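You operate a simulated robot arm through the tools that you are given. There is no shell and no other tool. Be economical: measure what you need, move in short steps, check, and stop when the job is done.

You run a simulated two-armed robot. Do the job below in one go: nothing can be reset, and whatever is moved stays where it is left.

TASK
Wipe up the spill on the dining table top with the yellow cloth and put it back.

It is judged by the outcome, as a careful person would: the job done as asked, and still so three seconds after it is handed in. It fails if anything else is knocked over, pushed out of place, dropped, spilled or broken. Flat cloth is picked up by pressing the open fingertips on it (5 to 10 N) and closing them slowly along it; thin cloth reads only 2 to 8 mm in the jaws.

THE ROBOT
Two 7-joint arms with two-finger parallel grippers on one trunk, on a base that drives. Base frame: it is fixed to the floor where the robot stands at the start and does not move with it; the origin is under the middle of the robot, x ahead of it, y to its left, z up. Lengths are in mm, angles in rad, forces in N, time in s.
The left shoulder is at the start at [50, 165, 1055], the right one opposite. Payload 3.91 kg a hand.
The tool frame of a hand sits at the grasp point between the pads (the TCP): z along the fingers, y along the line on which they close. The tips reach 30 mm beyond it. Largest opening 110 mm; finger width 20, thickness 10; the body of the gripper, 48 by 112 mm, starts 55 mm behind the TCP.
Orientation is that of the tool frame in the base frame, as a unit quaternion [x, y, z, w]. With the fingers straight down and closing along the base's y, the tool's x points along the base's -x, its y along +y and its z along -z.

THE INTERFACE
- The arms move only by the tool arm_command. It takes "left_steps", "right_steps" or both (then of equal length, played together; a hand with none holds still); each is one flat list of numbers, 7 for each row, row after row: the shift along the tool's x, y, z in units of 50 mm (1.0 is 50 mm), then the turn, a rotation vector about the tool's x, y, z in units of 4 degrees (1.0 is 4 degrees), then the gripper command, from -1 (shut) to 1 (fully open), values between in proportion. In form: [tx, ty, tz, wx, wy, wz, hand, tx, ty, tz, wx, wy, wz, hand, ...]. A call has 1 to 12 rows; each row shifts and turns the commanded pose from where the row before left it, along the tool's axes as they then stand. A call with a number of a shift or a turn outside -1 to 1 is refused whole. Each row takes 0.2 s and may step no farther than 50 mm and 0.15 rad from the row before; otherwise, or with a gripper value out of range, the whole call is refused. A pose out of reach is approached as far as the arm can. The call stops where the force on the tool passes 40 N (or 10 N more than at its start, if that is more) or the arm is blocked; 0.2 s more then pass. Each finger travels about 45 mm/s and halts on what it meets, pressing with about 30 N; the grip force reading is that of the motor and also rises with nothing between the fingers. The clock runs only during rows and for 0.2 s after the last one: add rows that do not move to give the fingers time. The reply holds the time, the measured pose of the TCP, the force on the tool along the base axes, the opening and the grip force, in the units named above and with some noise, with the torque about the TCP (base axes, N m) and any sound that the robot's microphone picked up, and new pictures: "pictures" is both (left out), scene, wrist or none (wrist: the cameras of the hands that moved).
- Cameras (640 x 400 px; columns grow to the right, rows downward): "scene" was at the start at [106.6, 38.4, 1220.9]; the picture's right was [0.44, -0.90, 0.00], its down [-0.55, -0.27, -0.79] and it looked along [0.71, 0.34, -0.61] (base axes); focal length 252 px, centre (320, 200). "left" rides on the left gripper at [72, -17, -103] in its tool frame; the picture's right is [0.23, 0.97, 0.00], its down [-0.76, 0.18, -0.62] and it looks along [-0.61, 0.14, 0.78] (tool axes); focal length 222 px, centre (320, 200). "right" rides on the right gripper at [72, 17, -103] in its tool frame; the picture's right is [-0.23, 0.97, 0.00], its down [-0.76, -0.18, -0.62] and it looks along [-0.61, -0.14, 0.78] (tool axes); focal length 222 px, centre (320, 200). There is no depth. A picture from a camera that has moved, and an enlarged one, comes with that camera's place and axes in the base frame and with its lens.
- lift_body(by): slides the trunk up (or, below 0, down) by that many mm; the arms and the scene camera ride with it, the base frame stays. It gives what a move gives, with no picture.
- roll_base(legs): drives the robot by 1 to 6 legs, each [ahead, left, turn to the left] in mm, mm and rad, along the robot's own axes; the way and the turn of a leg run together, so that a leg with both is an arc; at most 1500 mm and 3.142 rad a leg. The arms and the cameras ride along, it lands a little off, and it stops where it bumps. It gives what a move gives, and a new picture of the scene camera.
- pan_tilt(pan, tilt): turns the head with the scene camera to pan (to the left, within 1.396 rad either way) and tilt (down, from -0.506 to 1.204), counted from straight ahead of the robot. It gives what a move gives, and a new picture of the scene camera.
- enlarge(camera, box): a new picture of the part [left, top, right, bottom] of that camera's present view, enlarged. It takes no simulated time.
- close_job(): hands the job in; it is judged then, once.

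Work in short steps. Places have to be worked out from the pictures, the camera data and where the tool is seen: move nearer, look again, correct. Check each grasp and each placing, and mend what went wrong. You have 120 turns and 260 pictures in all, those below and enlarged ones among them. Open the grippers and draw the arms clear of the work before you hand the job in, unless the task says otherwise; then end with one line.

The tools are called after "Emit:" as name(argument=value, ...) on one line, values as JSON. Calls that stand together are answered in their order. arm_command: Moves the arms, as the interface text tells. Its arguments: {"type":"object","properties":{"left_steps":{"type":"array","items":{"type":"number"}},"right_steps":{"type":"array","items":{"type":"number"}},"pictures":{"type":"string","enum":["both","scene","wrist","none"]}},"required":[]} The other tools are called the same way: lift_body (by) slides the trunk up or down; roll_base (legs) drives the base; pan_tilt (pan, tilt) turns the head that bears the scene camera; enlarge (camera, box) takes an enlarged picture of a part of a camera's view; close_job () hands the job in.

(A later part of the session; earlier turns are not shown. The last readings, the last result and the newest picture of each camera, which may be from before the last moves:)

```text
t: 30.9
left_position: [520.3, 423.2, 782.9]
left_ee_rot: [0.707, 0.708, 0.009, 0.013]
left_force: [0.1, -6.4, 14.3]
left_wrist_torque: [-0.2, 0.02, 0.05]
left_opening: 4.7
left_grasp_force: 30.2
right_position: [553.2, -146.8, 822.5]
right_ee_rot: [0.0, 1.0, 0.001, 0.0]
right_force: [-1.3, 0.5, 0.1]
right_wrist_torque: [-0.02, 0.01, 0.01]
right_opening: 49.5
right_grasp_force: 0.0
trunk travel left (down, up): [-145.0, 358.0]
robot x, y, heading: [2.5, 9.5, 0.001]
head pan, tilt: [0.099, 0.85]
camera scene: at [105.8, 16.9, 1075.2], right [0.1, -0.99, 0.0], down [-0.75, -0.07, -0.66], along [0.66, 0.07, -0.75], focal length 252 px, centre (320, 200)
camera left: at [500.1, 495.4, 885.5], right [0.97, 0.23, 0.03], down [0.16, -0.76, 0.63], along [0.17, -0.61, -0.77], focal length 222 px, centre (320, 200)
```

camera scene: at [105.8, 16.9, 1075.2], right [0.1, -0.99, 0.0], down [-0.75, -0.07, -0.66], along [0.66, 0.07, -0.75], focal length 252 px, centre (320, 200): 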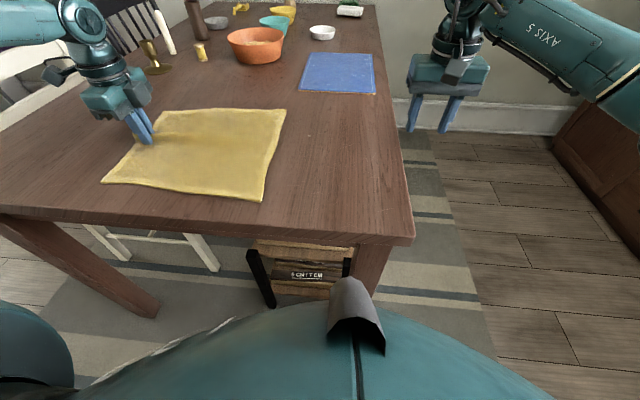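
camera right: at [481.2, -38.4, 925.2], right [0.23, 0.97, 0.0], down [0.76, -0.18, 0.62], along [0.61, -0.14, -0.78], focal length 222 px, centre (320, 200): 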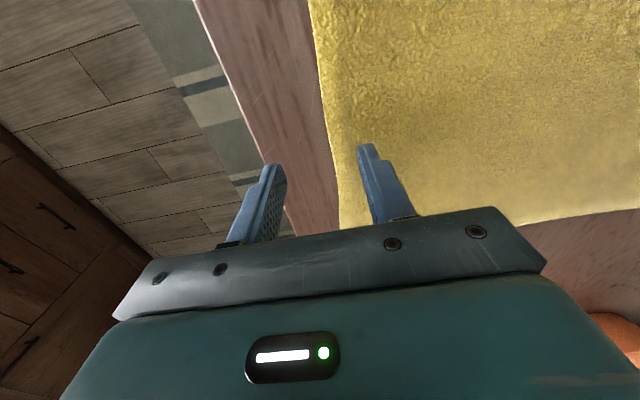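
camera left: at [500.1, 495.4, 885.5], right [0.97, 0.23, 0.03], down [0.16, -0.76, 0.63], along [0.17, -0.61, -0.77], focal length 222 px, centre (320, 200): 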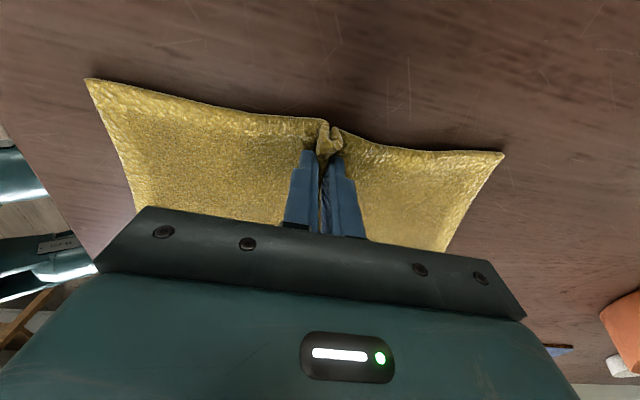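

I sweep to and fro in x across the spill with the pressed pinch.

Emit:
arm_command(left_steps=[0, 0.4, 0, 0, 0, 0, -1, 0, 0.4, 0, 0, 0, 0, -1, 0.3, 0, 0, 0, 0, 0, -1, 0, -0.4, 0, 0, 0, 0, -1, 0, -0.4, 0, 0, 0, 0, -1, 0, -0.4, 0, 0, 0, 0, -1, 0, -0.4, 0, 0, 0, 0, -1, 0, -0.4, 0, 0, 0, 0, -1, -0.5, 0, 0, 0, 0, 0, -1, 0, 0.5, 0, 0, 0, 0, -1, 0, 0.5, 0, 0, 0, 0, -1], pictures="both")

```text
t: 33.3
left_position: [507.8, 414.1, 782.6]
left_ee_rot: [0.705, 0.709, 0.009, 0.012]
left_force: [-8.2, -0.1, 19.3]
left_wrist_torque: [-0.07, 0.33, 0.01]
left_opening: 4.5
left_grasp_force: 30.1
right_position: [553.0, -145.7, 822.5]
right_ee_rot: [0.0, 1.0, 0.001, 0.001]
right_force: [0.5, 0.3, 0.1]
right_wrist_torque: [0.03, 0.0, 0.0]
right_opening: 49.5
right_grasp_force: 0.1
trunk travel left (down, up): [-145.0, 358.0]
robot x, y, heading: [2.6, 11.2, -0.0]
head pan, tilt: [0.099, 0.85]
camera scene: at [104.8, 17.0, 1075.2], right [0.1, -0.99, 0.0], down [-0.75, -0.07, -0.66], along [0.66, 0.07, -0.75], focal length 252 px, centre (320, 200)
camera left: at [488.6, 485.5, 885.3], right [0.97, 0.23, 0.03], down [0.16, -0.76, 0.63], along [0.17, -0.61, -0.77], focal length 222 px, centre (320, 200)
```

scene: 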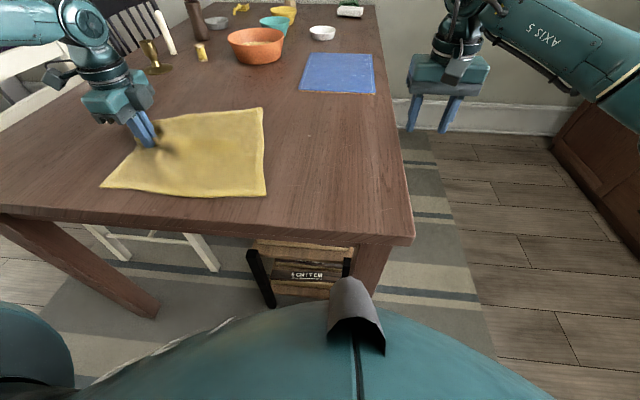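
left: 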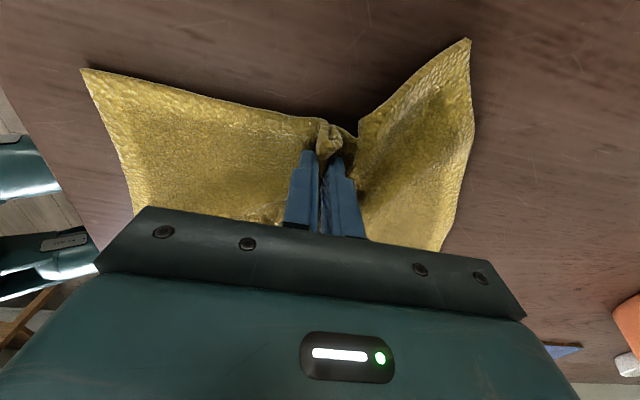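

Cloth is staying in the fingers. I sweep two more lines at y≈393 and 375, then pull back out to y≈430.

Emit:
arm_command(left_steps=[0, 0.5, 0, 0, 0, 0, -1, 0, 0.5, 0, 0, 0, 0, -1, -0.4, 0, 0, 0, 0, 0, -1, 0, -0.5, 0, 0, 0, 0, -1, 0, -0.5, 0, 0, 0, 0, -1, 0, -0.5, 0, 0, 0, 0, -1, 0, -0.5, 0, 0, 0, 0, -1, -0.4, 0.4, 0, 0, 0, 0, -1, 0, 0.6, 0, 0, 0, 0, -1, 0.6, 0.2, 0, 0, 0, 0, -1, 0.6, 0.0, 0, 0, 0, 0, -1], pictures="both")

```text
t: 35.7
left_position: [520.9, 432.9, 783.8]
left_ee_rot: [0.706, 0.708, 0.009, 0.013]
left_force: [-0.4, -5.6, 13.9]
left_wrist_torque: [-0.2, -0.01, 0.02]
left_opening: 4.8
left_grasp_force: 29.6
right_position: [553.8, -146.3, 821.5]
right_ee_rot: [0.0, 1.0, 0.002, -0.001]
right_force: [0.1, -0.3, 0.2]
right_wrist_torque: [0.0, -0.01, 0.03]
right_opening: 49.8
right_grasp_force: 0.1
trunk travel left (down, up): [-145.0, 358.0]
robot x, y, heading: [-0.5, 5.9, 0.003]
head pan, tilt: [0.099, 0.85]
camera scene: at [105.9, 16.9, 1075.2], right [0.1, -1.0, 0.0], down [-0.75, -0.07, -0.66], along [0.66, 0.07, -0.75], focal length 252 px, centre (320, 200)
camera left: at [501.1, 506.0, 885.4], right [0.97, 0.23, 0.03], down [0.16, -0.76, 0.63], along [0.17, -0.61, -0.77], focal length 222 px, centre (320, 200)
```

scene: 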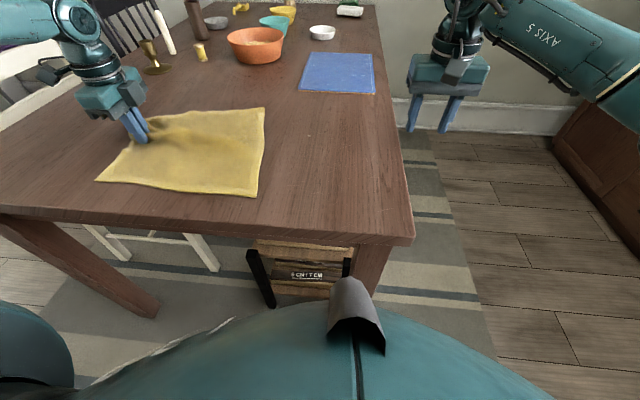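
left: 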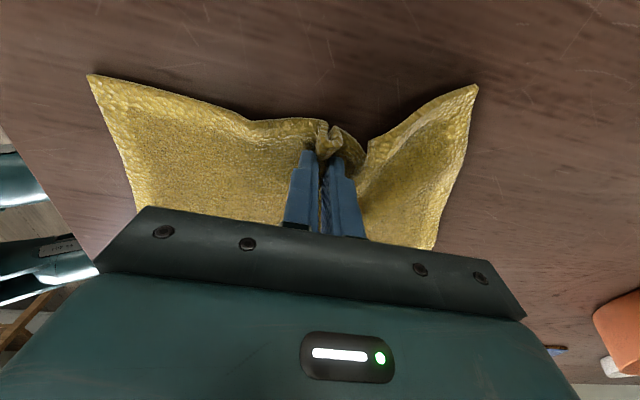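

The right edge of the cloth now runs from about (390,154) to (686,216). I release the left hand, lift it clear, then drive left 230 mm so the right hand can take the right edge.

Emit:
arm_command(left_steps=[0, 0, -0.03, 0, 0, 0, -0.6, 0, 0, 0, 0, 0, 0, -0.4, 0, 0, 0, 0, 0, 0, -0.3, 0, 0, -0.4, 0, 0, 0, -0.3, 0, 0, -0.8, 0, 0, 0, -0.3, 0, -0.2, -0.8, 0, 0, 0, -0.3, 0, -0.5, -0.6, 0, 0, 0, -0.3], pictures="wrist")

Emit:
roll_base(legs=[[0, 230, 0]])

```text
t: 37.3
left_position: [480.4, 434.7, 911.6]
left_ee_rot: [0.705, 0.709, 0.008, 0.011]
left_force: [-0.1, 1.0, 0.2]
left_wrist_torque: [-0.02, -0.02, 0.02]
left_opening: 38.6
left_grasp_force: 0.0
right_position: [553.3, -145.5, 821.4]
right_ee_rot: [0.0, 1.0, 0.0, 0.0]
right_force: [0.8, 0.4, -0.4]
right_wrist_torque: [-0.02, 0.0, 0.0]
right_opening: 49.3
right_grasp_force: 0.1
trunk travel left (down, up): [-145.0, 358.0]
robot x, y, heading: [0.5, 5.8, -0.002]
head pan, tilt: [0.099, 0.85]
camera left: at [461.6, 507.3, 1015.0], right [0.97, 0.23, 0.03], down [0.16, -0.76, 0.63], along [0.17, -0.61, -0.77], focal length 222 px, centre (320, 200)
```

left: 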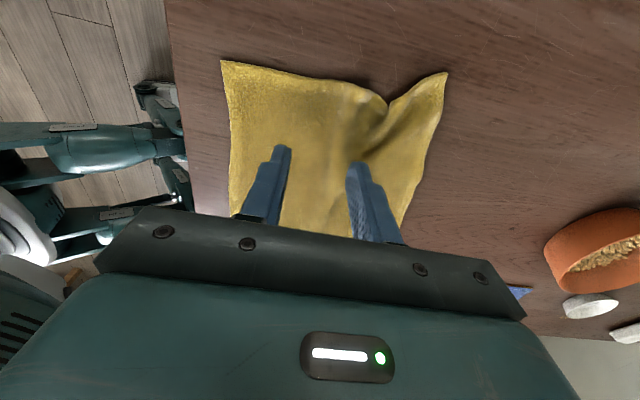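

```text
t: 39.1
left_position: [482.0, 664.8, 913.7]
left_ee_rot: [0.706, 0.708, 0.009, 0.013]
left_force: [0.3, 0.1, 0.5]
left_wrist_torque: [0.01, 0.02, 0.0]
left_opening: 38.4
left_grasp_force: 0.0
right_position: [554.0, 83.9, 821.0]
right_ee_rot: [0.001, 1.0, 0.0, 0.001]
right_force: [0.0, -0.8, -0.8]
right_wrist_torque: [-0.03, -0.01, -0.03]
right_opening: 49.3
right_grasp_force: 0.1
trunk travel left (down, up): [-145.0, 358.0]
robot x, y, heading: [2.6, 241.1, 0.002]
head pan, tilt: [0.099, 0.85]
camera scene: at [106.8, 247.8, 1075.0], right [0.1, -1.0, 0.0], down [-0.75, -0.07, -0.66], along [0.66, 0.06, -0.75], focal length 252 px, centre (320, 200)
```

scene: 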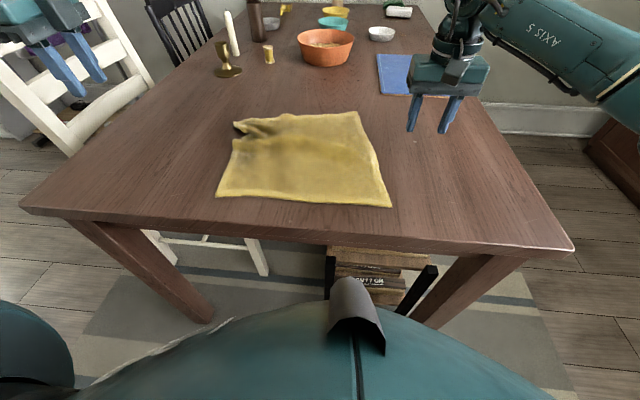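

The cloth's right edge runs from (389,154) to (697,209). I bring the right hand over it at (580, 213) with a 40 mm opening.

Emit:
arm_command(right_steps=[-0.13, 0.65, 0, 0, 0, 0, -0.27, -0.13, 0.65, 0, 0, 0, 0, -0.27, -0.13, 0.65, 0, 0, 0, 0, -0.27, -0.13, 0.65, 0, 0, 0, 0, -0.27], pictures="both")

```text
t: 40.1
left_position: [481.9, 666.0, 911.7]
left_ee_rot: [0.705, 0.709, 0.009, 0.012]
left_force: [0.9, -0.4, -0.6]
left_wrist_torque: [-0.02, -0.01, 0.01]
left_opening: 38.6
left_grasp_force: 0.1
right_position: [579.6, 214.8, 820.9]
right_ee_rot: [0.001, 1.0, 0.0, 0.001]
right_force: [-0.1, 0.2, 0.3]
right_wrist_torque: [-0.01, 0.01, 0.02]
right_opening: 40.3
right_grasp_force: 0.0
trunk travel left (down, up): [-145.0, 358.0]
robot x, y, heading: [0.7, 242.6, 0.002]
head pan, tilt: [0.099, 0.85]
camera scene: at [106.7, 247.9, 1075.0], right [0.1, -1.0, 0.0], down [-0.75, -0.07, -0.66], along [0.66, 0.07, -0.75], focal length 252 px, centre (320, 200)
camera right: at [507.4, 231.4, 925.6], right [0.23, 0.97, 0.0], down [0.76, -0.18, 0.62], along [0.61, -0.14, -0.78], focal length 222 px, centre (320, 200)
```

scene: 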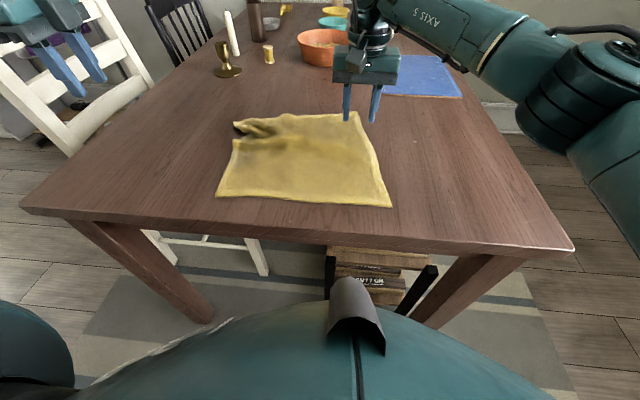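
right: 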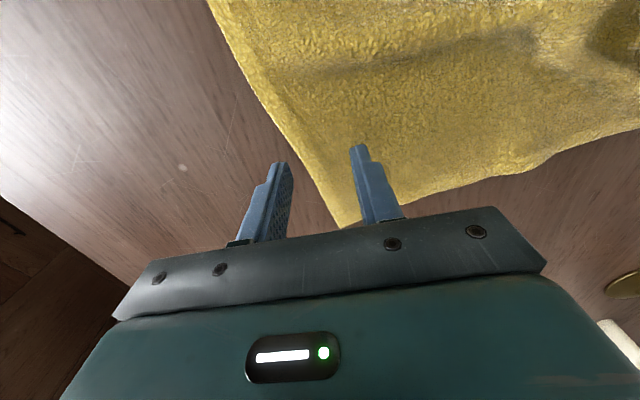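

The edge at x=580 is at y≈192; I shift 8 mm further onto the cloth and come down to contact.

Emit:
arm_command(right_steps=[0, 0.16, 0.3, 0, 0, 0, -0.27, 0, 0, 0.3, 0, 0, 0, -0.27, 0, 0, 0.14, 0, 0, 0, -0.27, 0, 0, 0.05, 0, 0, 0, -0.27], pictures="wrist")

```text
t: 41.1
left_position: [482.3, 664.8, 913.2]
left_ee_rot: [0.706, 0.708, 0.009, 0.013]
left_force: [-0.5, -0.1, 0.2]
left_wrist_torque: [-0.02, 0.0, -0.02]
left_opening: 38.5
left_grasp_force: 0.0
right_position: [579.7, 221.6, 782.9]
right_ee_rot: [0.001, 1.0, 0.0, 0.0]
right_force: [1.3, 0.3, 10.1]
right_wrist_torque: [0.02, -0.01, -0.02]
right_opening: 40.2
right_grasp_force: 0.0
trunk travel left (down, up): [-145.0, 358.0]
robot x, y, heading: [3.3, 237.2, 0.004]
head pan, tilt: [0.099, 0.85]
camera right: at [506.9, 238.8, 887.1], right [0.23, 0.97, 0.0], down [0.76, -0.18, 0.62], along [0.61, -0.14, -0.78], focal length 222 px, centre (320, 200)
```

right: 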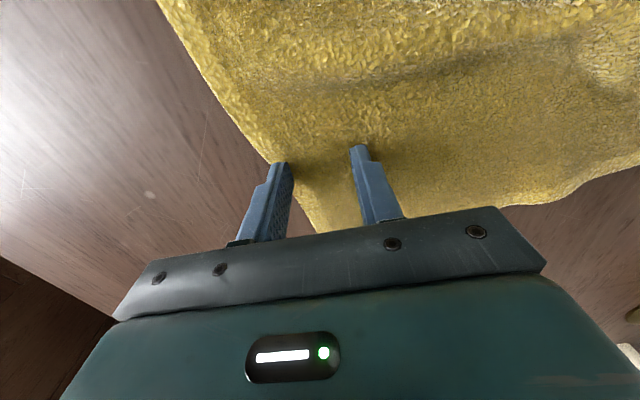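

Contact at 10 N with both tips on the cloth near the edge. I close slowly.

Emit:
arm_command(right_steps=[0, 0, 0, 0, 0, 0, -0.37, 0, 0, 0, 0, 0, 0, -0.47, 0, 0, 0, 0, 0, 0, -0.57, 0, 0, 0, 0, 0, 0, -0.67, 0, 0, 0, 0, 0, 0, -0.77, 0, 0, 0, 0, 0, 0, -0.87, 0, 0, 0, 0, 0, 0, -1, 0, 0, 0, 0, 0, 0, -1, 0, 0, 0, 0, 0, 0, -1], pictures="wrist")

```text
t: 43.1
left_position: [481.8, 664.9, 912.3]
left_ee_rot: [0.706, 0.708, 0.01, 0.013]
left_force: [0.2, -0.8, -0.7]
left_wrist_torque: [-0.03, -0.02, 0.01]
left_opening: 38.7
left_grasp_force: 0.2
right_position: [579.2, 222.6, 783.2]
right_ee_rot: [0.0, 1.0, 0.0, 0.001]
right_force: [0.7, -1.3, 17.9]
right_wrist_torque: [0.01, -0.01, 0.06]
right_opening: 4.4
right_grasp_force: 30.2
trunk travel left (down, up): [-145.0, 358.0]
robot x, y, heading: [-3.8, 238.3, -0.002]
head pan, tilt: [0.099, 0.85]
camera right: at [506.2, 238.7, 886.8], right [0.23, 0.97, 0.0], down [0.76, -0.18, 0.62], along [0.61, -0.14, -0.78], focal length 222 px, centre (320, 200)
```

right: 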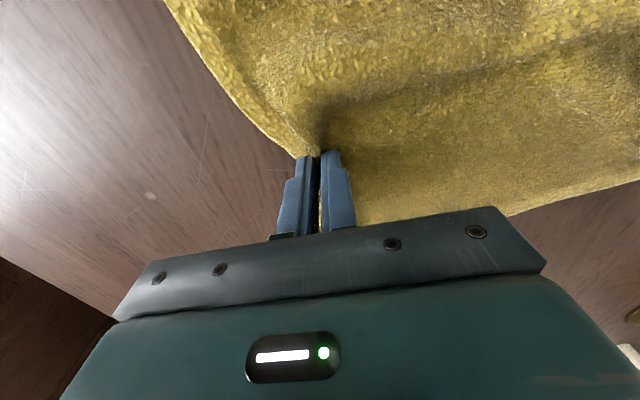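

Pinched (4.4 mm). I ease the pressure and drag straight back toward −y, 130 mm first, to see the spill area.

Emit:
arm_command(right_steps=[0, 0, -0.06, 0, 0, 0, -1, 0, -0.4, 0, 0, 0, 0, -1, 0, -0.45, 0, 0, 0, 0, -1, 0, -0.45, 0, 0, 0, 0, -1, 0, -0.45, 0, 0, 0, 0, -1, 0, -0.45, 0, 0, 0, 0, -1, 0, -0.45, 0, 0, 0, 0, -1], pictures="scene")

Emit:
enlarge(camera="scene", box=[130, 70, 330, 195])

```text
t: 44.7
left_position: [481.3, 664.1, 912.4]
left_ee_rot: [0.706, 0.708, 0.009, 0.012]
left_force: [-0.2, -0.1, 0.2]
left_wrist_torque: [-0.04, -0.01, 0.0]
left_opening: 38.4
left_grasp_force: 0.0
right_position: [579.8, 87.5, 784.0]
right_ee_rot: [0.0, 1.0, 0.0, 0.0]
right_force: [0.3, 0.2, 0.8]
right_wrist_torque: [0.0, -0.04, 0.02]
right_opening: 4.5
right_grasp_force: 30.2
trunk travel left (down, up): [-145.0, 358.0]
robot x, y, heading: [1.0, 240.9, 0.0]
head pan, tilt: [0.099, 0.85]
camera scene: at [106.7, 247.8, 1075.0], right [0.1, -1.0, 0.0], down [-0.75, -0.07, -0.66], along [0.66, 0.07, -0.75], focal length 252 px, centre (320, 200)
```

scene: 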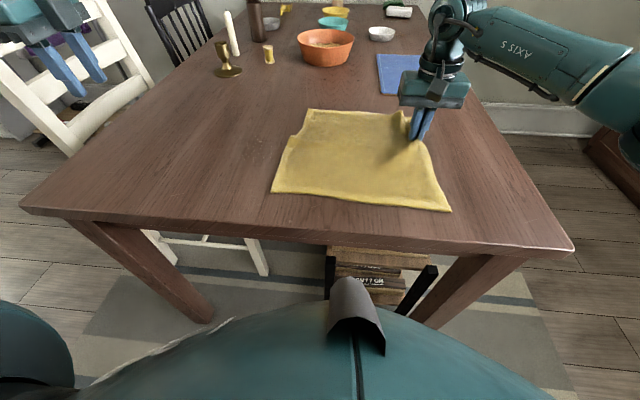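

```text
3.20 times, centred on (230, 132) of scene
camera zoom: at [106.7, 247.8, 1075.0], right [0.1, -1.0, 0.0], down [-0.75, -0.07, -0.66], along [0.66, 0.07, -0.75], focal length 806 px, centre (608, 416)
```

zoom: 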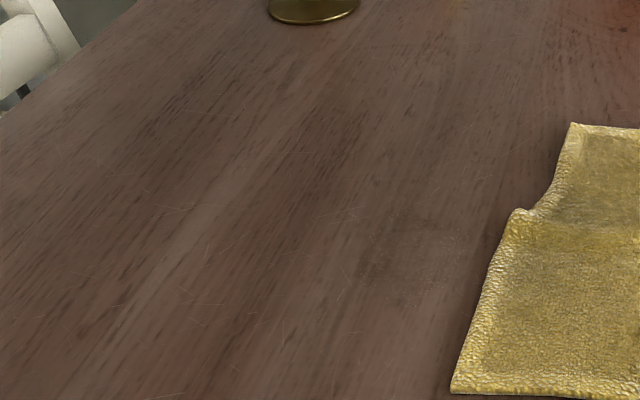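

There may be a faint remnant near scene (259,150); I enlarge there.

Emit:
enlarge(camera="scene", box=[220, 120, 300, 170])

```text
8.00 times, centred on (260, 145) of scene
camera zoom: at [106.7, 247.8, 1075.0], right [0.1, -1.0, 0.0], down [-0.75, -0.07, -0.66], along [0.66, 0.07, -0.75], focal length 2014 px, centre (800, 640)
```

zoom: 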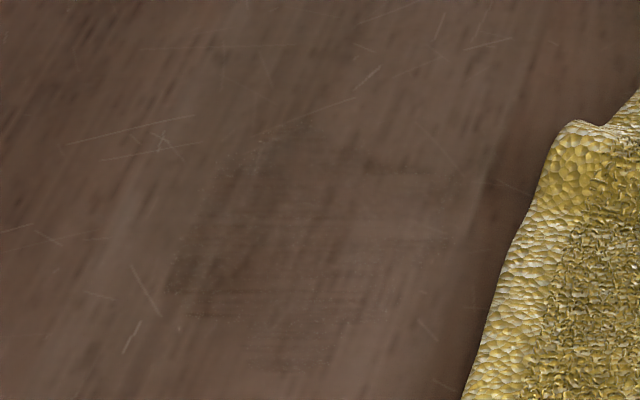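

A faint remnant remains over about scene px (241–280, 136–165), so it needs more thorough wiping. I release the right hand, lift it, and drive right 160 mm so the left hand can regrasp the left edge (now y≈350).

Emit:
arm_command(right_steps=[0, 0, 0, 0, 0, 0, -0.6, 0, 0, 0, 0, 0, 0, -0.4, 0, 0, -0.4, 0, 0, 0, -0.3, 0, 0, -0.8, 0, 0, 0, -0.3, 0, 0, -0.4, 0, 0, 0, -0.3], pictures="none")

Emit:
roll_base(legs=[[0, -160, 0]])

```text
t: 45.9
left_position: [482.2, 663.9, 912.4]
left_ee_rot: [0.705, 0.709, 0.009, 0.012]
left_force: [0.1, -0.3, 0.5]
left_wrist_torque: [0.0, 0.02, -0.02]
left_opening: 38.4
left_grasp_force: 0.0
right_position: [579.0, 90.0, 864.2]
right_ee_rot: [0.0, 1.0, 0.0, 0.0]
right_force: [0.2, -0.1, -1.0]
right_wrist_torque: [-0.01, 0.01, -0.02]
right_opening: 38.5
right_grasp_force: 0.1
trunk travel left (down, up): [-145.0, 358.0]
robot x, y, heading: [-0.1, 239.9, 0.0]
head pan, tilt: [0.099, 0.85]
```

```text
t: 47.3
left_position: [483.0, 506.7, 912.3]
left_ee_rot: [0.706, 0.708, 0.008, 0.013]
left_force: [-0.7, -0.2, 0.1]
left_wrist_torque: [0.02, 0.01, 0.02]
left_opening: 38.4
left_grasp_force: 0.0
right_position: [579.2, -69.8, 865.5]
right_ee_rot: [0.001, 1.0, 0.0, -0.001]
right_force: [0.0, -0.6, -0.5]
right_wrist_torque: [0.01, -0.01, 0.04]
right_opening: 38.5
right_grasp_force: 0.1
trunk travel left (down, up): [-145.0, 358.0]
robot x, y, heading: [3.6, 84.9, -0.007]
head pan, tilt: [0.099, 0.85]
camera scene: at [106.5, 88.8, 1075.0], right [0.1, -1.0, 0.0], down [-0.75, -0.07, -0.66], along [0.66, 0.06, -0.75], focal length 252 px, centre (320, 200)
```

scene: 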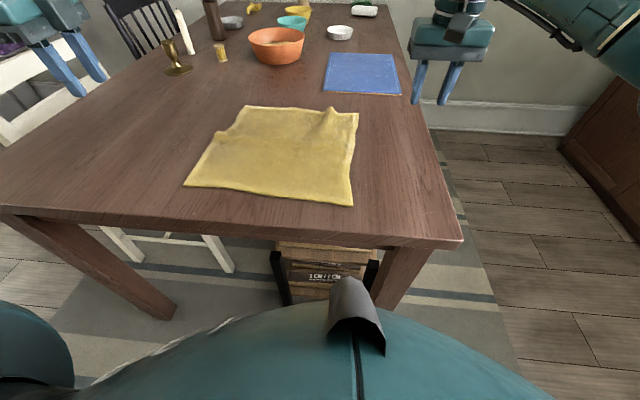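

I bring the left hand over the left edge, about (540, 333, 815), with a 50 mm opening.

Emit:
arm_command(left_steps=[-0.58, 0.19, 0.32, 0, 0, 0, -0.1, -0.58, 0.19, 0.32, 0, 0, 0, -0.1, -0.58, 0.19, 0.32, 0, 0, 0, -0.1, -0.58, 0.19, 0.32, 0, 0, 0, -0.1, -0.58, 0.19, 0.32, 0, 0, 0, -0.1, -0.58, 0.19, 0.32, 0, 0, 0, -0.1], pictures="wrist")

```text
t: 48.7
left_position: [543.0, 330.0, 818.2]
left_ee_rot: [0.706, 0.708, 0.008, 0.013]
left_force: [-0.5, -1.0, -0.4]
left_wrist_torque: [0.01, 0.03, -0.01]
left_opening: 49.6
left_grasp_force: 0.0
right_position: [580.0, -69.5, 864.2]
right_ee_rot: [0.0, 1.0, 0.0, -0.001]
right_force: [-0.5, 0.8, 0.1]
right_wrist_torque: [-0.03, 0.0, 0.03]
right_opening: 38.6
right_grasp_force: 0.2
trunk travel left (down, up): [-145.0, 358.0]
robot x, y, heading: [1.1, 79.5, 0.001]
head pan, tilt: [0.099, 0.85]
camera left: at [523.1, 402.5, 921.0], right [0.97, 0.23, 0.03], down [0.16, -0.76, 0.63], along [0.17, -0.61, -0.77], focal length 222 px, centre (320, 200)
```

left: 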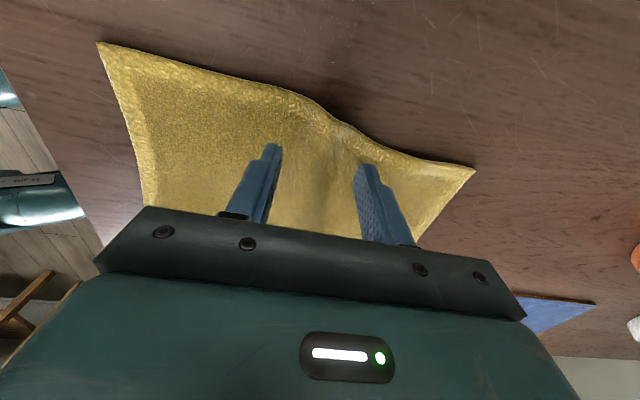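

Both fingers will land about 15–20 mm inside the edge. I go down to contact and close slowly.

Emit:
arm_command(left_steps=[0, -0.16, 0.3, 0, 0, 0, -0.1, 0, 0, 0.3, 0, 0, 0, -0.1, 0, 0, 0.08, 0, 0, 0, -0.1, 0, 0, 0.04, 0, 0, 0, -0.1, 0, 0, 0, 0, 0, 0, -0.1], pictures="none")

```text
t: 49.9
left_position: [535.1, 330.3, 784.9]
left_ee_rot: [0.706, 0.708, 0.009, 0.013]
left_force: [-0.3, -1.0, 5.3]
left_wrist_torque: [-0.05, 0.15, -0.01]
left_opening: 49.5
left_grasp_force: 0.6
right_position: [578.8, -69.3, 865.4]
right_ee_rot: [0.001, 1.0, 0.0, 0.0]
right_force: [-0.3, -0.2, -0.7]
right_wrist_torque: [-0.01, -0.01, 0.03]
right_opening: 38.8
right_grasp_force: 0.0
trunk travel left (down, up): [-145.0, 358.0]
robot x, y, heading: [-1.2, 80.2, 0.001]
head pan, tilt: [0.099, 0.85]
```

Contact at 5 N; a touch more pressure and a slow close.

Emit:
arm_command(left_steps=[0, 0, 0.03, 0, 0, 0, -0.2, 0, 0, 0, 0, 0, 0, -0.3, 0, 0, 0, 0, 0, 0, -0.4, 0, 0, 0, 0, 0, 0, -0.5, 0, 0, 0, 0, 0, 0, -0.6, 0, 0, 0, 0, 0, 0, -0.7, 0, 0, 0, 0, 0, 0, -0.8, 0, 0, 0, 0, 0, 0, -0.9, 0, 0, 0, 0, 0, 0, -1, 0, 0, 0, 0, 0, 0, -1, 0, 0, 0, 0, 0, 0, -1], pictures="wrist")

```text
t: 52.3
left_position: [535.3, 329.4, 783.1]
left_ee_rot: [0.706, 0.708, 0.01, 0.013]
left_force: [2.0, -0.4, 13.9]
left_wrist_torque: [-0.01, -0.02, 0.0]
left_opening: 4.7
left_grasp_force: 29.7
right_position: [579.1, -70.5, 864.5]
right_ee_rot: [0.001, 1.0, 0.0, 0.0]
right_force: [-0.7, -0.4, -0.5]
right_wrist_torque: [0.01, 0.03, 0.0]
right_opening: 38.6
right_grasp_force: 0.1
trunk travel left (down, up): [-145.0, 358.0]
robot x, y, heading: [3.1, 77.6, -0.001]
head pan, tilt: [0.099, 0.85]
camera left: at [516.0, 402.0, 885.3], right [0.97, 0.23, 0.03], down [0.16, -0.76, 0.63], along [0.17, -0.61, -0.77], focal length 222 px, centre (320, 200)
```

left: 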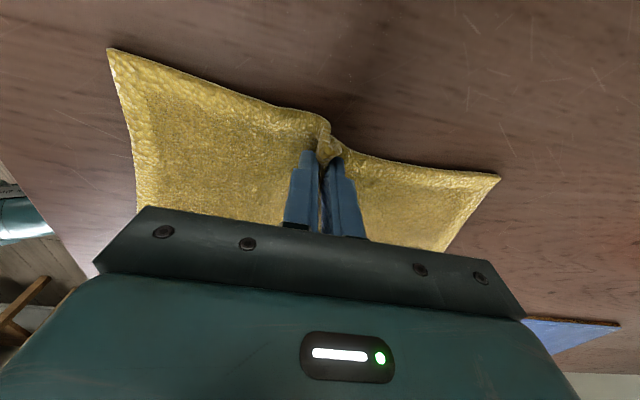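

Pinched again. I now raster strokes along x from 455 to 580 in 14 mm steps of y, starting at y≈372.

Emit:
arm_command(left_steps=[0.42, 0.45, 0, 0, 0, 0, -1, 0.42, 0.45, 0.02, 0, 0, 0, -1, 0, -0.5, 0, 0, 0, 0, -1, 0, -0.5, 0, 0, 0, 0, -1, 0, -0.5, 0, 0, 0, 0, -1, 0, -0.5, 0, 0, 0, 0, -1, 0, -0.5, 0, 0, 0, 0, -1, 0.28, 0, 0, 0, 0, 0, -1, 0, 0.6, 0, 0, 0, 0, -1, 0, 0.6, 0, 0, 0, 0, -1, 0, 0.6, 0, 0, 0, 0, -1, 0, 0.6, 0, 0, 0, 0, -1], pictures="wrist")

Emit:
arm_command(left_steps=[0.28, 0, 0, 0, 0, 0, -1, 0, -0.6, 0, 0, 0, 0, -1, 0, -0.6, 0, 0, 0, 0, -1, 0, -0.6, 0, 0, 0, 0, -1, 0, -0.6, 0, 0, 0, 0, -1, 0.28, 0, 0, 0, 0, 0, -1, 0, 0.6, 0, 0, 0, 0, -1, 0, 0.6, 0, 0, 0, 0, -1, 0, 0.6, 0, 0, 0, 0, -1, 0, 0.6, 0, 0, 0, 0, -1], pictures="both")

```text
t: 54.9
left_position: [574.3, 386.9, 782.4]
left_ee_rot: [0.706, 0.708, 0.009, 0.012]
left_force: [-5.1, -0.2, 14.5]
left_wrist_torque: [0.0, 0.22, -0.02]
left_opening: 4.8
left_grasp_force: 30.0
right_position: [579.3, -69.5, 866.2]
right_ee_rot: [0.001, 1.0, 0.0, 0.0]
right_force: [-0.9, -0.4, -0.2]
right_wrist_torque: [-0.02, -0.01, 0.02]
right_opening: 38.4
right_grasp_force: 0.1
trunk travel left (down, up): [-145.0, 358.0]
robot x, y, heading: [-0.5, 85.4, -0.003]
head pan, tilt: [0.099, 0.85]
camera left: at [554.9, 458.9, 885.4], right [0.97, 0.23, 0.03], down [0.16, -0.76, 0.63], along [0.17, -0.61, -0.77], focal length 222 px, centre (320, 200)
```

left: 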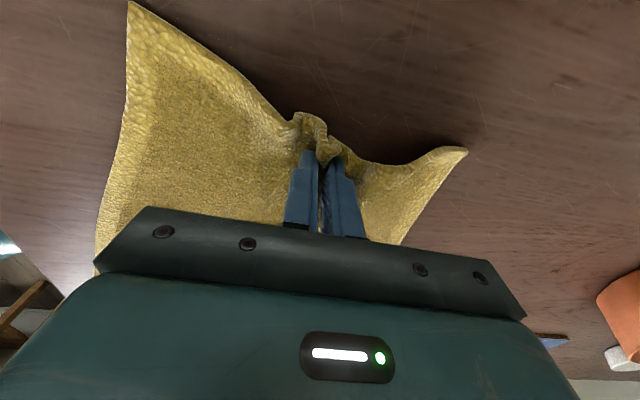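

```text
t: 57.1
left_position: [575.6, 415.0, 782.6]
left_ee_rot: [0.705, 0.709, 0.01, 0.012]
left_force: [-5.4, -0.3, 12.6]
left_wrist_torque: [0.02, 0.21, -0.02]
left_opening: 5.1
left_grasp_force: 29.9
right_position: [578.8, -71.3, 864.2]
right_ee_rot: [0.001, 1.0, 0.0, 0.001]
right_force: [0.7, -0.5, -0.9]
right_wrist_torque: [0.01, 0.0, 0.0]
right_opening: 38.2
right_grasp_force: 0.1
trunk travel left (down, up): [-145.0, 358.0]
robot x, y, heading: [2.7, 79.9, -0.001]
head pan, tilt: [0.099, 0.85]
camera scene: at [105.2, 88.3, 1075.0], right [0.1, -1.0, 0.0], down [-0.75, -0.07, -0.66], along [0.66, 0.06, -0.75], focal length 252 px, centre (320, 200)
camera left: at [555.8, 486.8, 885.4], right [0.97, 0.23, 0.03], down [0.16, -0.76, 0.63], along [0.17, -0.61, -0.77], focal length 222 px, centre (320, 200)
```

scene: 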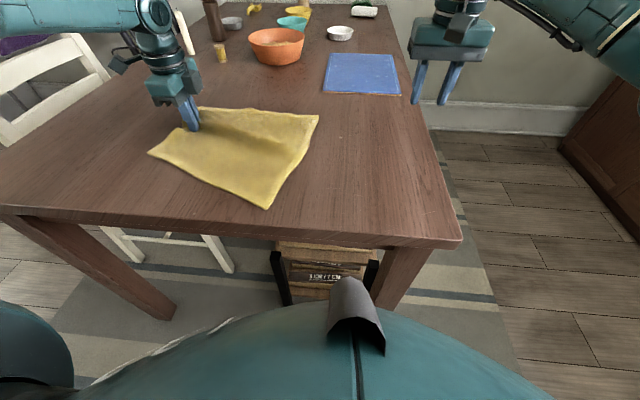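
left: 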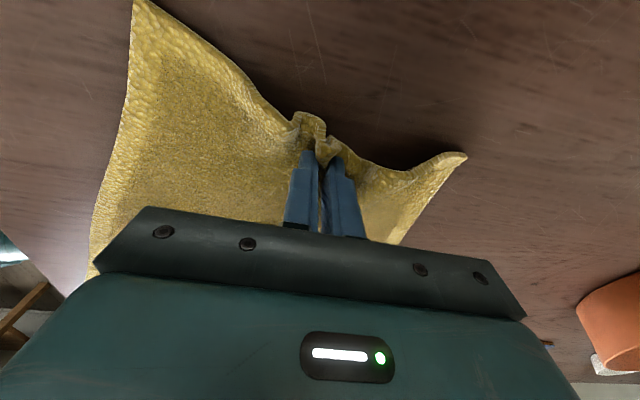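

Continuing the raster at y≈429, 443 and 457.

Emit:
arm_command(left_steps=[0.28, 0, 0, 0, 0, 0, -1, 0, -0.6, 0, 0, 0, 0, -1, 0, -0.6, 0, 0, 0, 0, -1, 0, -0.6, 0, 0, 0, 0, -1, 0, -0.6, 0, 0, 0, 0, -1, 0.28, 0, 0, 0, 0, 0, -1, 0, 0.6, 0, 0, 0, 0, -1, 0, 0.6, 0, 0, 0, 0, -1, 0, 0.6, 0, 0, 0, 0, -1, 0, 0.6, 0, 0, 0, 0, -1], pictures="none")

Emit:
arm_command(left_steps=[0.28, 0, 0, 0, 0, 0, -1, 0, -0.6, 0, 0, 0, 0, -1, 0, -0.6, 0, 0, 0, 0, -1, 0, -0.6, 0, 0, 0, 0, -1, 0, -0.5, 0, 0, 0, 0, -1], pictures="both")

```text
t: 59.3
left_position: [575.9, 442.6, 783.3]
left_ee_rot: [0.706, 0.708, 0.01, 0.013]
left_force: [-5.4, 0.8, 14.4]
left_wrist_torque: [-0.02, 0.19, -0.02]
left_opening: 4.8
left_grasp_force: 30.4
right_position: [579.2, -70.7, 865.0]
right_ee_rot: [0.001, 1.0, -0.001, 0.001]
right_force: [0.4, -0.3, -0.3]
right_wrist_torque: [-0.02, 0.04, -0.01]
right_opening: 38.7
right_grasp_force: 0.1
trunk travel left (down, up): [-145.0, 358.0]
robot x, y, heading: [-2.6, 78.7, -0.006]
head pan, tilt: [0.099, 0.85]
```

```text
t: 60.5
left_position: [462.3, 454.6, 781.9]
left_ee_rot: [0.706, 0.708, 0.012, 0.016]
left_force: [12.8, 1.0, 31.7]
left_wrist_torque: [0.03, -0.25, -0.05]
left_opening: 4.8
left_grasp_force: 29.8
right_position: [579.3, -70.8, 865.3]
right_ee_rot: [0.001, 1.0, 0.001, 0.0]
right_force: [0.1, 0.1, 0.4]
right_wrist_torque: [0.02, 0.03, 0.0]
right_opening: 38.2
right_grasp_force: 0.1
trunk travel left (down, up): [-145.0, 358.0]
robot x, y, heading: [2.1, 82.9, 0.0]
head pan, tilt: [0.099, 0.85]
camera scene: at [105.5, 87.4, 1075.4], right [0.1, -1.0, 0.0], down [-0.75, -0.07, -0.66], along [0.66, 0.07, -0.75], focal length 252 px, centre (320, 200)
camera left: at [441.8, 526.8, 884.8], right [0.97, 0.23, 0.04], down [0.15, -0.76, 0.63], along [0.18, -0.61, -0.77], focal length 222 px, centre (320, 200)
```

scene: 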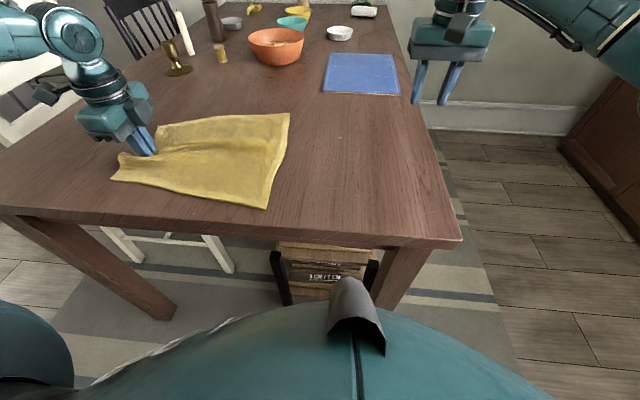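
left: 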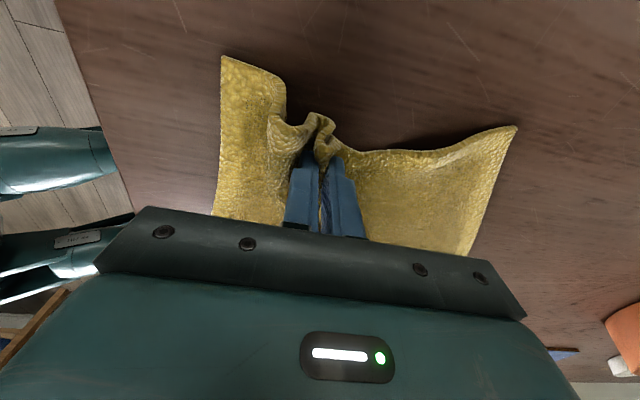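

I bring the pinch back to x≈537 to square the cloth, release and lift, then drive left so the right hand can pull it back.

Emit:
arm_command(left_steps=[0, 0.5, -0.03, 0, 0, 0, -1, 0, 0.5, 0, 0, 0, 0, -1, 0.2, 0.5, 0, 0, 0, 0, -1, 0, 0, -0.03, 0, 0, 0, -0.6, 0, 0, 0, 0, 0, 0, -0.4, 0, 0, 0, 0, 0, 0, -0.3, 0, 0, -0.4, 0, 0, 0, -0.3, 0, 0, -0.8, 0, 0, 0, -0.3, 0, -0.2, -0.8, 0, 0, 0, -0.3, 0, -0.6, -0.6, 0, 0, 0, -0.3], pictures="none")

Emit:
roll_base(legs=[[0, 160, 0]])

```text
t: 62.7
left_position: [491.6, 467.8, 911.6]
left_ee_rot: [0.706, 0.708, 0.007, 0.012]
left_force: [0.1, 1.1, -0.2]
left_wrist_torque: [-0.02, 0.01, -0.01]
left_opening: 38.6
left_grasp_force: 0.1
right_position: [579.6, -69.3, 863.7]
right_ee_rot: [0.0, 1.0, -0.001, 0.0]
right_force: [0.8, 0.4, 0.3]
right_wrist_torque: [0.02, 0.0, -0.02]
right_opening: 38.2
right_grasp_force: 0.0
trunk travel left (down, up): [-145.0, 358.0]
robot x, y, heading: [3.0, 79.9, 0.002]
head pan, tilt: [0.099, 0.85]
```

```text
t: 64.1
left_position: [491.0, 626.8, 911.4]
left_ee_rot: [0.705, 0.709, 0.008, 0.012]
left_force: [0.0, 1.3, 0.8]
left_wrist_torque: [-0.01, -0.02, -0.02]
left_opening: 38.3
left_grasp_force: 0.1
right_position: [580.6, 89.6, 862.5]
right_ee_rot: [0.0, 1.0, 0.001, 0.0]
right_force: [0.0, 0.0, -0.3]
right_wrist_torque: [-0.02, 0.04, 0.0]
right_opening: 38.7
right_grasp_force: 0.0
trunk travel left (down, up): [-145.0, 358.0]
robot x, y, heading: [-2.8, 235.0, 0.003]
head pan, tilt: [0.099, 0.85]
camera scene: at [106.7, 247.4, 1075.0], right [0.1, -1.0, 0.0], down [-0.75, -0.07, -0.66], along [0.66, 0.07, -0.75], focal length 252 px, centre (320, 200)
```

scene: 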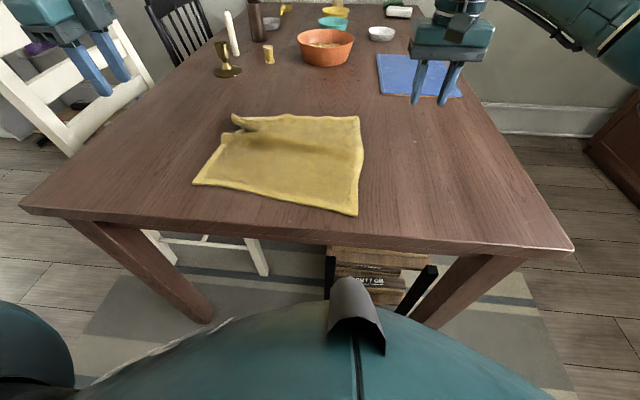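

The right edge now lies along y≈203–213, x 366–674 (about 24 mm toward the robot from the original). I bring the right hand over its middle at (530, 230).

Emit:
arm_command(right_steps=[0.25, 0.7, 0.22, 0, 0, 0, -0.27, 0.25, 0.7, 0.22, 0, 0, 0, -0.27, 0.25, 0.7, 0.22, 0, 0, 0, -0.27, 0.25, 0.7, 0.22, 0, 0, 0, -0.27], pictures="wrist")

```text
t: 65.1
left_position: [490.5, 626.8, 910.1]
left_ee_rot: [0.705, 0.709, 0.009, 0.013]
left_force: [0.2, -0.2, 0.8]
left_wrist_torque: [0.01, 0.01, 0.0]
left_opening: 38.8
left_grasp_force: 0.1
right_position: [529.5, 230.1, 821.6]
right_ee_rot: [0.001, 1.0, 0.001, 0.0]
right_force: [-0.3, 0.8, -0.4]
right_wrist_torque: [0.0, 0.02, 0.02]
right_opening: 40.1
right_grasp_force: 0.1
trunk travel left (down, up): [-145.0, 358.0]
robot x, y, heading: [1.0, 238.9, -0.006]
head pan, tilt: [0.099, 0.85]
camera right: at [457.2, 246.6, 924.0], right [0.23, 0.97, 0.0], down [0.76, -0.18, 0.62], along [0.61, -0.14, -0.78], focal length 222 px, centre (320, 200)
```

right: 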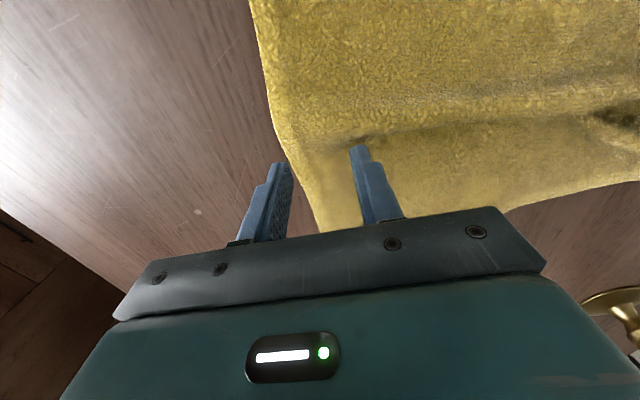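

The edge is at y≈201; fingers land 10 mm inside it. Down to contact, then close.

Emit:
arm_command(right_steps=[0, 0, 0.3, 0, 0, 0, -0.27, 0, 0, 0.3, 0, 0, 0, -0.27, 0, 0, 0.14, 0, 0, 0, -0.27, 0, 0, 0.04, 0, 0, 0, -0.27], pictures="none")

Emit:
arm_command(right_steps=[0, 0, 0, 0, 0, 0, -0.37, 0, 0, 0, 0, 0, 0, -0.47, 0, 0, 0, 0, 0, 0, -0.57, 0, 0, 0, 0, 0, 0, -0.67, 0, 0, 0, 0, 0, 0, -0.77, 0, 0, 0, 0, 0, 0, -0.87, 0, 0, 0, 0, 0, 0, -1, 0, 0, 0, 0, 0, 0, -1, 0, 0, 0, 0, 0, 0, -1], pictures="wrist")

```text
t: 66.1
left_position: [491.3, 626.3, 912.2]
left_ee_rot: [0.705, 0.709, 0.008, 0.013]
left_force: [0.6, 0.0, -0.1]
left_wrist_torque: [-0.02, -0.03, -0.04]
left_opening: 38.6
left_grasp_force: 0.0
right_position: [530.0, 230.6, 784.0]
right_ee_rot: [0.0, 1.0, 0.0, 0.002]
right_force: [0.9, -0.5, 11.6]
right_wrist_torque: [-0.06, -0.03, 0.03]
right_opening: 40.3
right_grasp_force: 0.1
trunk travel left (down, up): [-145.0, 358.0]
robot x, y, heading: [2.2, 238.0, 0.0]
head pan, tilt: [0.099, 0.85]
```

```text
t: 68.1
left_position: [488.9, 626.5, 911.2]
left_ee_rot: [0.706, 0.708, 0.009, 0.012]
left_force: [0.7, -1.1, -0.4]
left_wrist_torque: [0.01, -0.01, -0.02]
left_opening: 38.9
left_grasp_force: 0.0
right_position: [527.5, 230.8, 782.1]
right_ee_rot: [0.0, 1.0, 0.0, 0.001]
right_force: [-0.1, -0.2, 22.2]
right_wrist_torque: [-0.02, 0.04, 0.03]
right_opening: 7.2
right_grasp_force: 29.7
trunk travel left (down, up): [-145.0, 358.0]
robot x, y, heading: [-1.0, 242.7, 0.001]
head pan, tilt: [0.099, 0.85]
camera right: at [456.3, 246.4, 886.7], right [0.23, 0.97, 0.0], down [0.76, -0.18, 0.63], along [0.61, -0.14, -0.78], focal length 222 px, centre (320, 200)
```

right: 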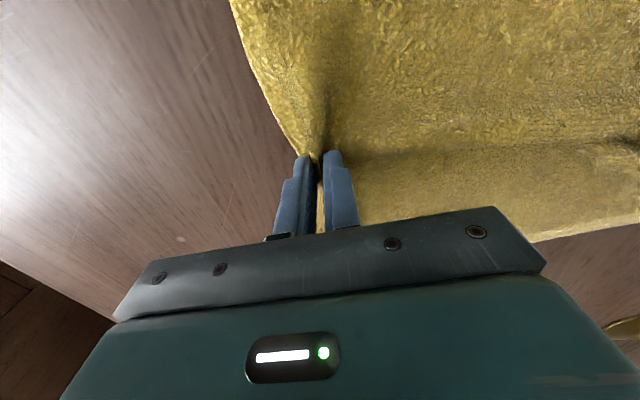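

Gripped (7.2 mm). I drag −y 180 mm with a slight +x correction, then look at the spill area.

Emit:
arm_command(right_steps=[0, 0, -0.06, 0, 0, 0, -1, -0.06, -0.4, 0, 0, 0, 0, -1, -0.06, -0.4, 0, 0, 0, 0, -1, -0.06, -0.4, 0, 0, 0, 0, -1, -0.06, -0.4, 0, 0, 0, 0, -1, -0.06, -0.4, 0, 0, 0, 0, -1, -0.06, -0.4, 0, 0, 0, 0, -1, -0.06, -0.4, 0, 0, 0, 0, -1, -0.06, -0.4, 0, 0, 0, 0, -1, -0.06, -0.4, 0, 0, 0, 0, -1], pictures="scene")

Emit:
enlarge(camera="scene", box=[220, 120, 300, 170])

```text
t: 70.3
left_position: [490.9, 626.8, 910.0]
left_ee_rot: [0.705, 0.709, 0.009, 0.013]
left_force: [0.0, -0.8, -0.4]
left_wrist_torque: [-0.02, 0.02, 0.01]
left_opening: 38.7
left_grasp_force: 0.1
right_position: [557.1, 50.0, 784.8]
right_ee_rot: [0.001, 1.0, 0.0, 0.0]
right_force: [0.1, -0.2, 2.8]
right_wrist_torque: [-0.01, -0.01, 0.06]
right_opening: 5.1
right_grasp_force: 29.6
trunk travel left (down, up): [-145.0, 358.0]
robot x, y, heading: [0.2, 240.4, -0.001]
head pan, tilt: [0.099, 0.85]
camera scene: at [106.5, 247.4, 1075.0], right [0.1, -1.0, 0.0], down [-0.75, -0.07, -0.66], along [0.66, 0.07, -0.75], focal length 252 px, centre (320, 200)
```

scene: 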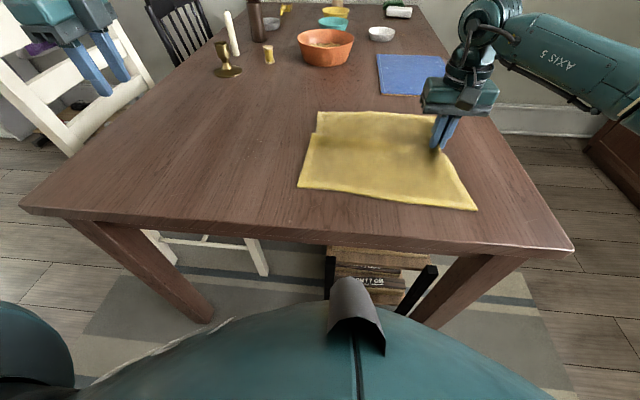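

```text
8.00 times, centred on (260, 145) of scene
camera zoom: at [106.5, 247.4, 1075.0], right [0.1, -1.0, 0.0], down [-0.75, -0.07, -0.66], along [0.66, 0.07, -0.75], focal length 2014 px, centre (800, 640)
```

zoom: 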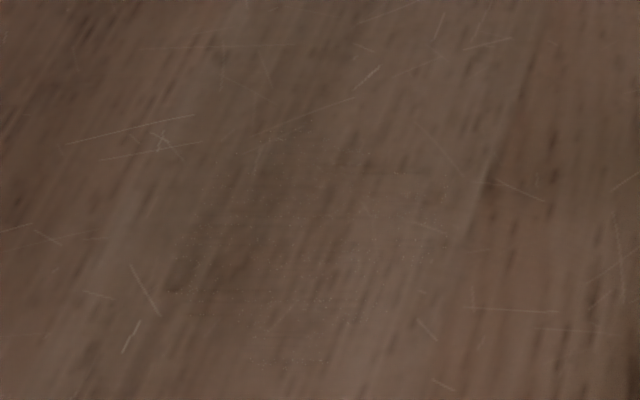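

Much fainter now, but tiny specks still seem to show. I look with the left wrist camera.

Emit:
enlarge(camera="left", box=[220, 130, 400, 242])

Emit:
enlarge(camera="scene", box=[180, 90, 340, 190])

```text
3.56 times, centred on (310, 186) of left
camera zoom: at [471.4, 699.1, 1013.4], right [0.97, 0.23, 0.03], down [0.16, -0.76, 0.63], along [0.17, -0.61, -0.77], focal length 790 px, centre (356, 250)
```

zoom: 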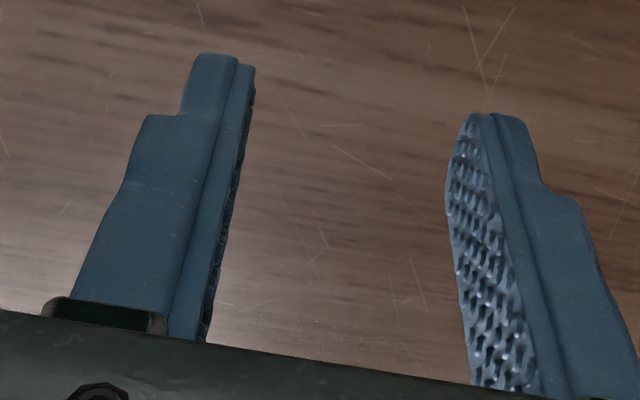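

```text
4.00 times, centred on (260, 140) of scene
camera zoom: at [106.5, 247.4, 1075.0], right [0.1, -1.0, 0.0], down [-0.75, -0.07, -0.66], along [0.66, 0.07, -0.75], focal length 1007 px, centre (560, 440)
```

zoom: 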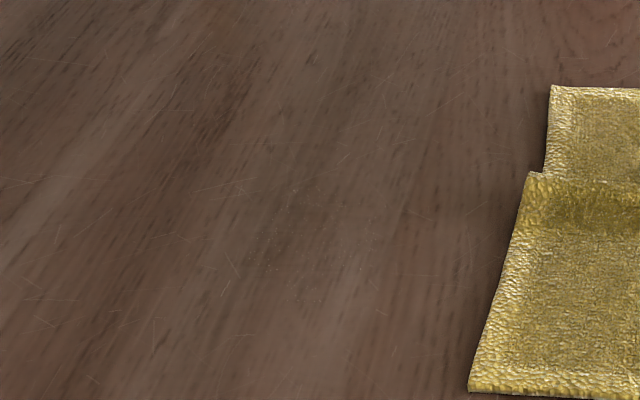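

I release the right hand and drive right 160 mm, which also brings the left camera over the spot for a closer look.

Emit:
arm_command(right_steps=[0, 0, 0, 0, 0, 0, -0.6, 0, 0, 0, 0, 0, 0, -0.4, 0, 0, -0.4, 0, 0, 0, -0.3, 0, 0, -0.8, 0, 0, 0, -0.3, 0, 0, -0.4, 0, 0, 0, -0.3], pictures="none")

Emit:
roll_base(legs=[[0, -160, 0]])

Emit:
enlarge(camera="left", box=[240, 90, 400, 190])

```text
t: 71.5
left_position: [491.3, 626.4, 911.3]
left_ee_rot: [0.705, 0.709, 0.009, 0.011]
left_force: [0.5, 0.2, 0.2]
left_wrist_torque: [-0.05, 0.0, 0.01]
left_opening: 38.5
left_grasp_force: 0.0
right_position: [557.2, 50.4, 864.4]
right_ee_rot: [-0.001, 1.0, 0.0, 0.0]
right_force: [0.5, 0.6, -0.1]
right_wrist_torque: [-0.03, 0.01, -0.03]
right_opening: 38.3
right_grasp_force: 0.2
trunk travel left (down, up): [-145.0, 358.0]
robot x, y, heading: [1.9, 236.1, 0.002]
head pan, tilt: [0.099, 0.85]
```

```text
t: 72.9
left_position: [491.5, 469.4, 909.8]
left_ee_rot: [0.705, 0.709, 0.009, 0.012]
left_force: [-0.4, 0.7, 0.4]
left_wrist_torque: [-0.02, -0.02, 0.0]
left_opening: 38.7
left_grasp_force: 0.0
right_position: [557.2, -108.4, 864.3]
right_ee_rot: [0.0, 1.0, 0.0, 0.0]
right_force: [0.1, 0.1, -0.3]
right_wrist_torque: [-0.01, -0.03, 0.02]
right_opening: 38.3
right_grasp_force: 0.1
trunk travel left (down, up): [-145.0, 358.0]
robot x, y, heading: [2.9, 80.6, -0.001]
head pan, tilt: [0.099, 0.85]
camera scene: at [106.7, 89.2, 1075.0], right [0.1, -0.99, 0.0], down [-0.75, -0.07, -0.66], along [0.66, 0.07, -0.75], focal length 252 px, centre (320, 200)
```

scene: 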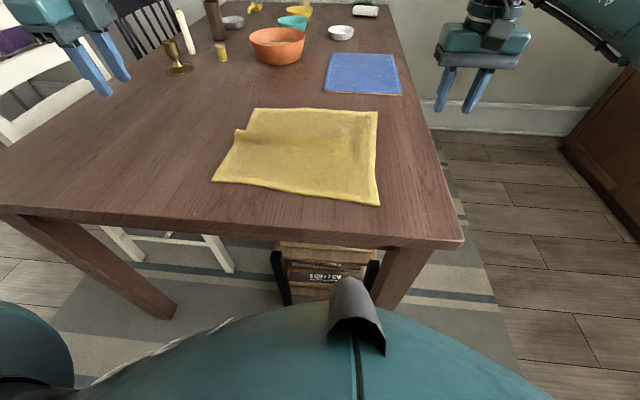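

```text
4.00 times, centred on (320, 140) of left
camera zoom: at [471.1, 541.4, 1013.4], right [0.97, 0.23, 0.03], down [0.16, -0.76, 0.63], along [0.17, -0.61, -0.77], focal length 888 px, centre (320, 440)
```

zoom: 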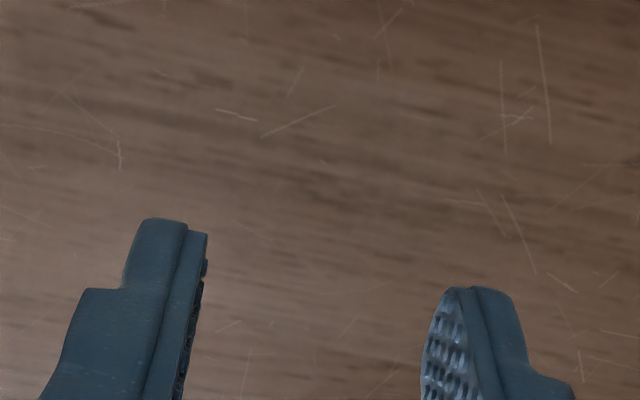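

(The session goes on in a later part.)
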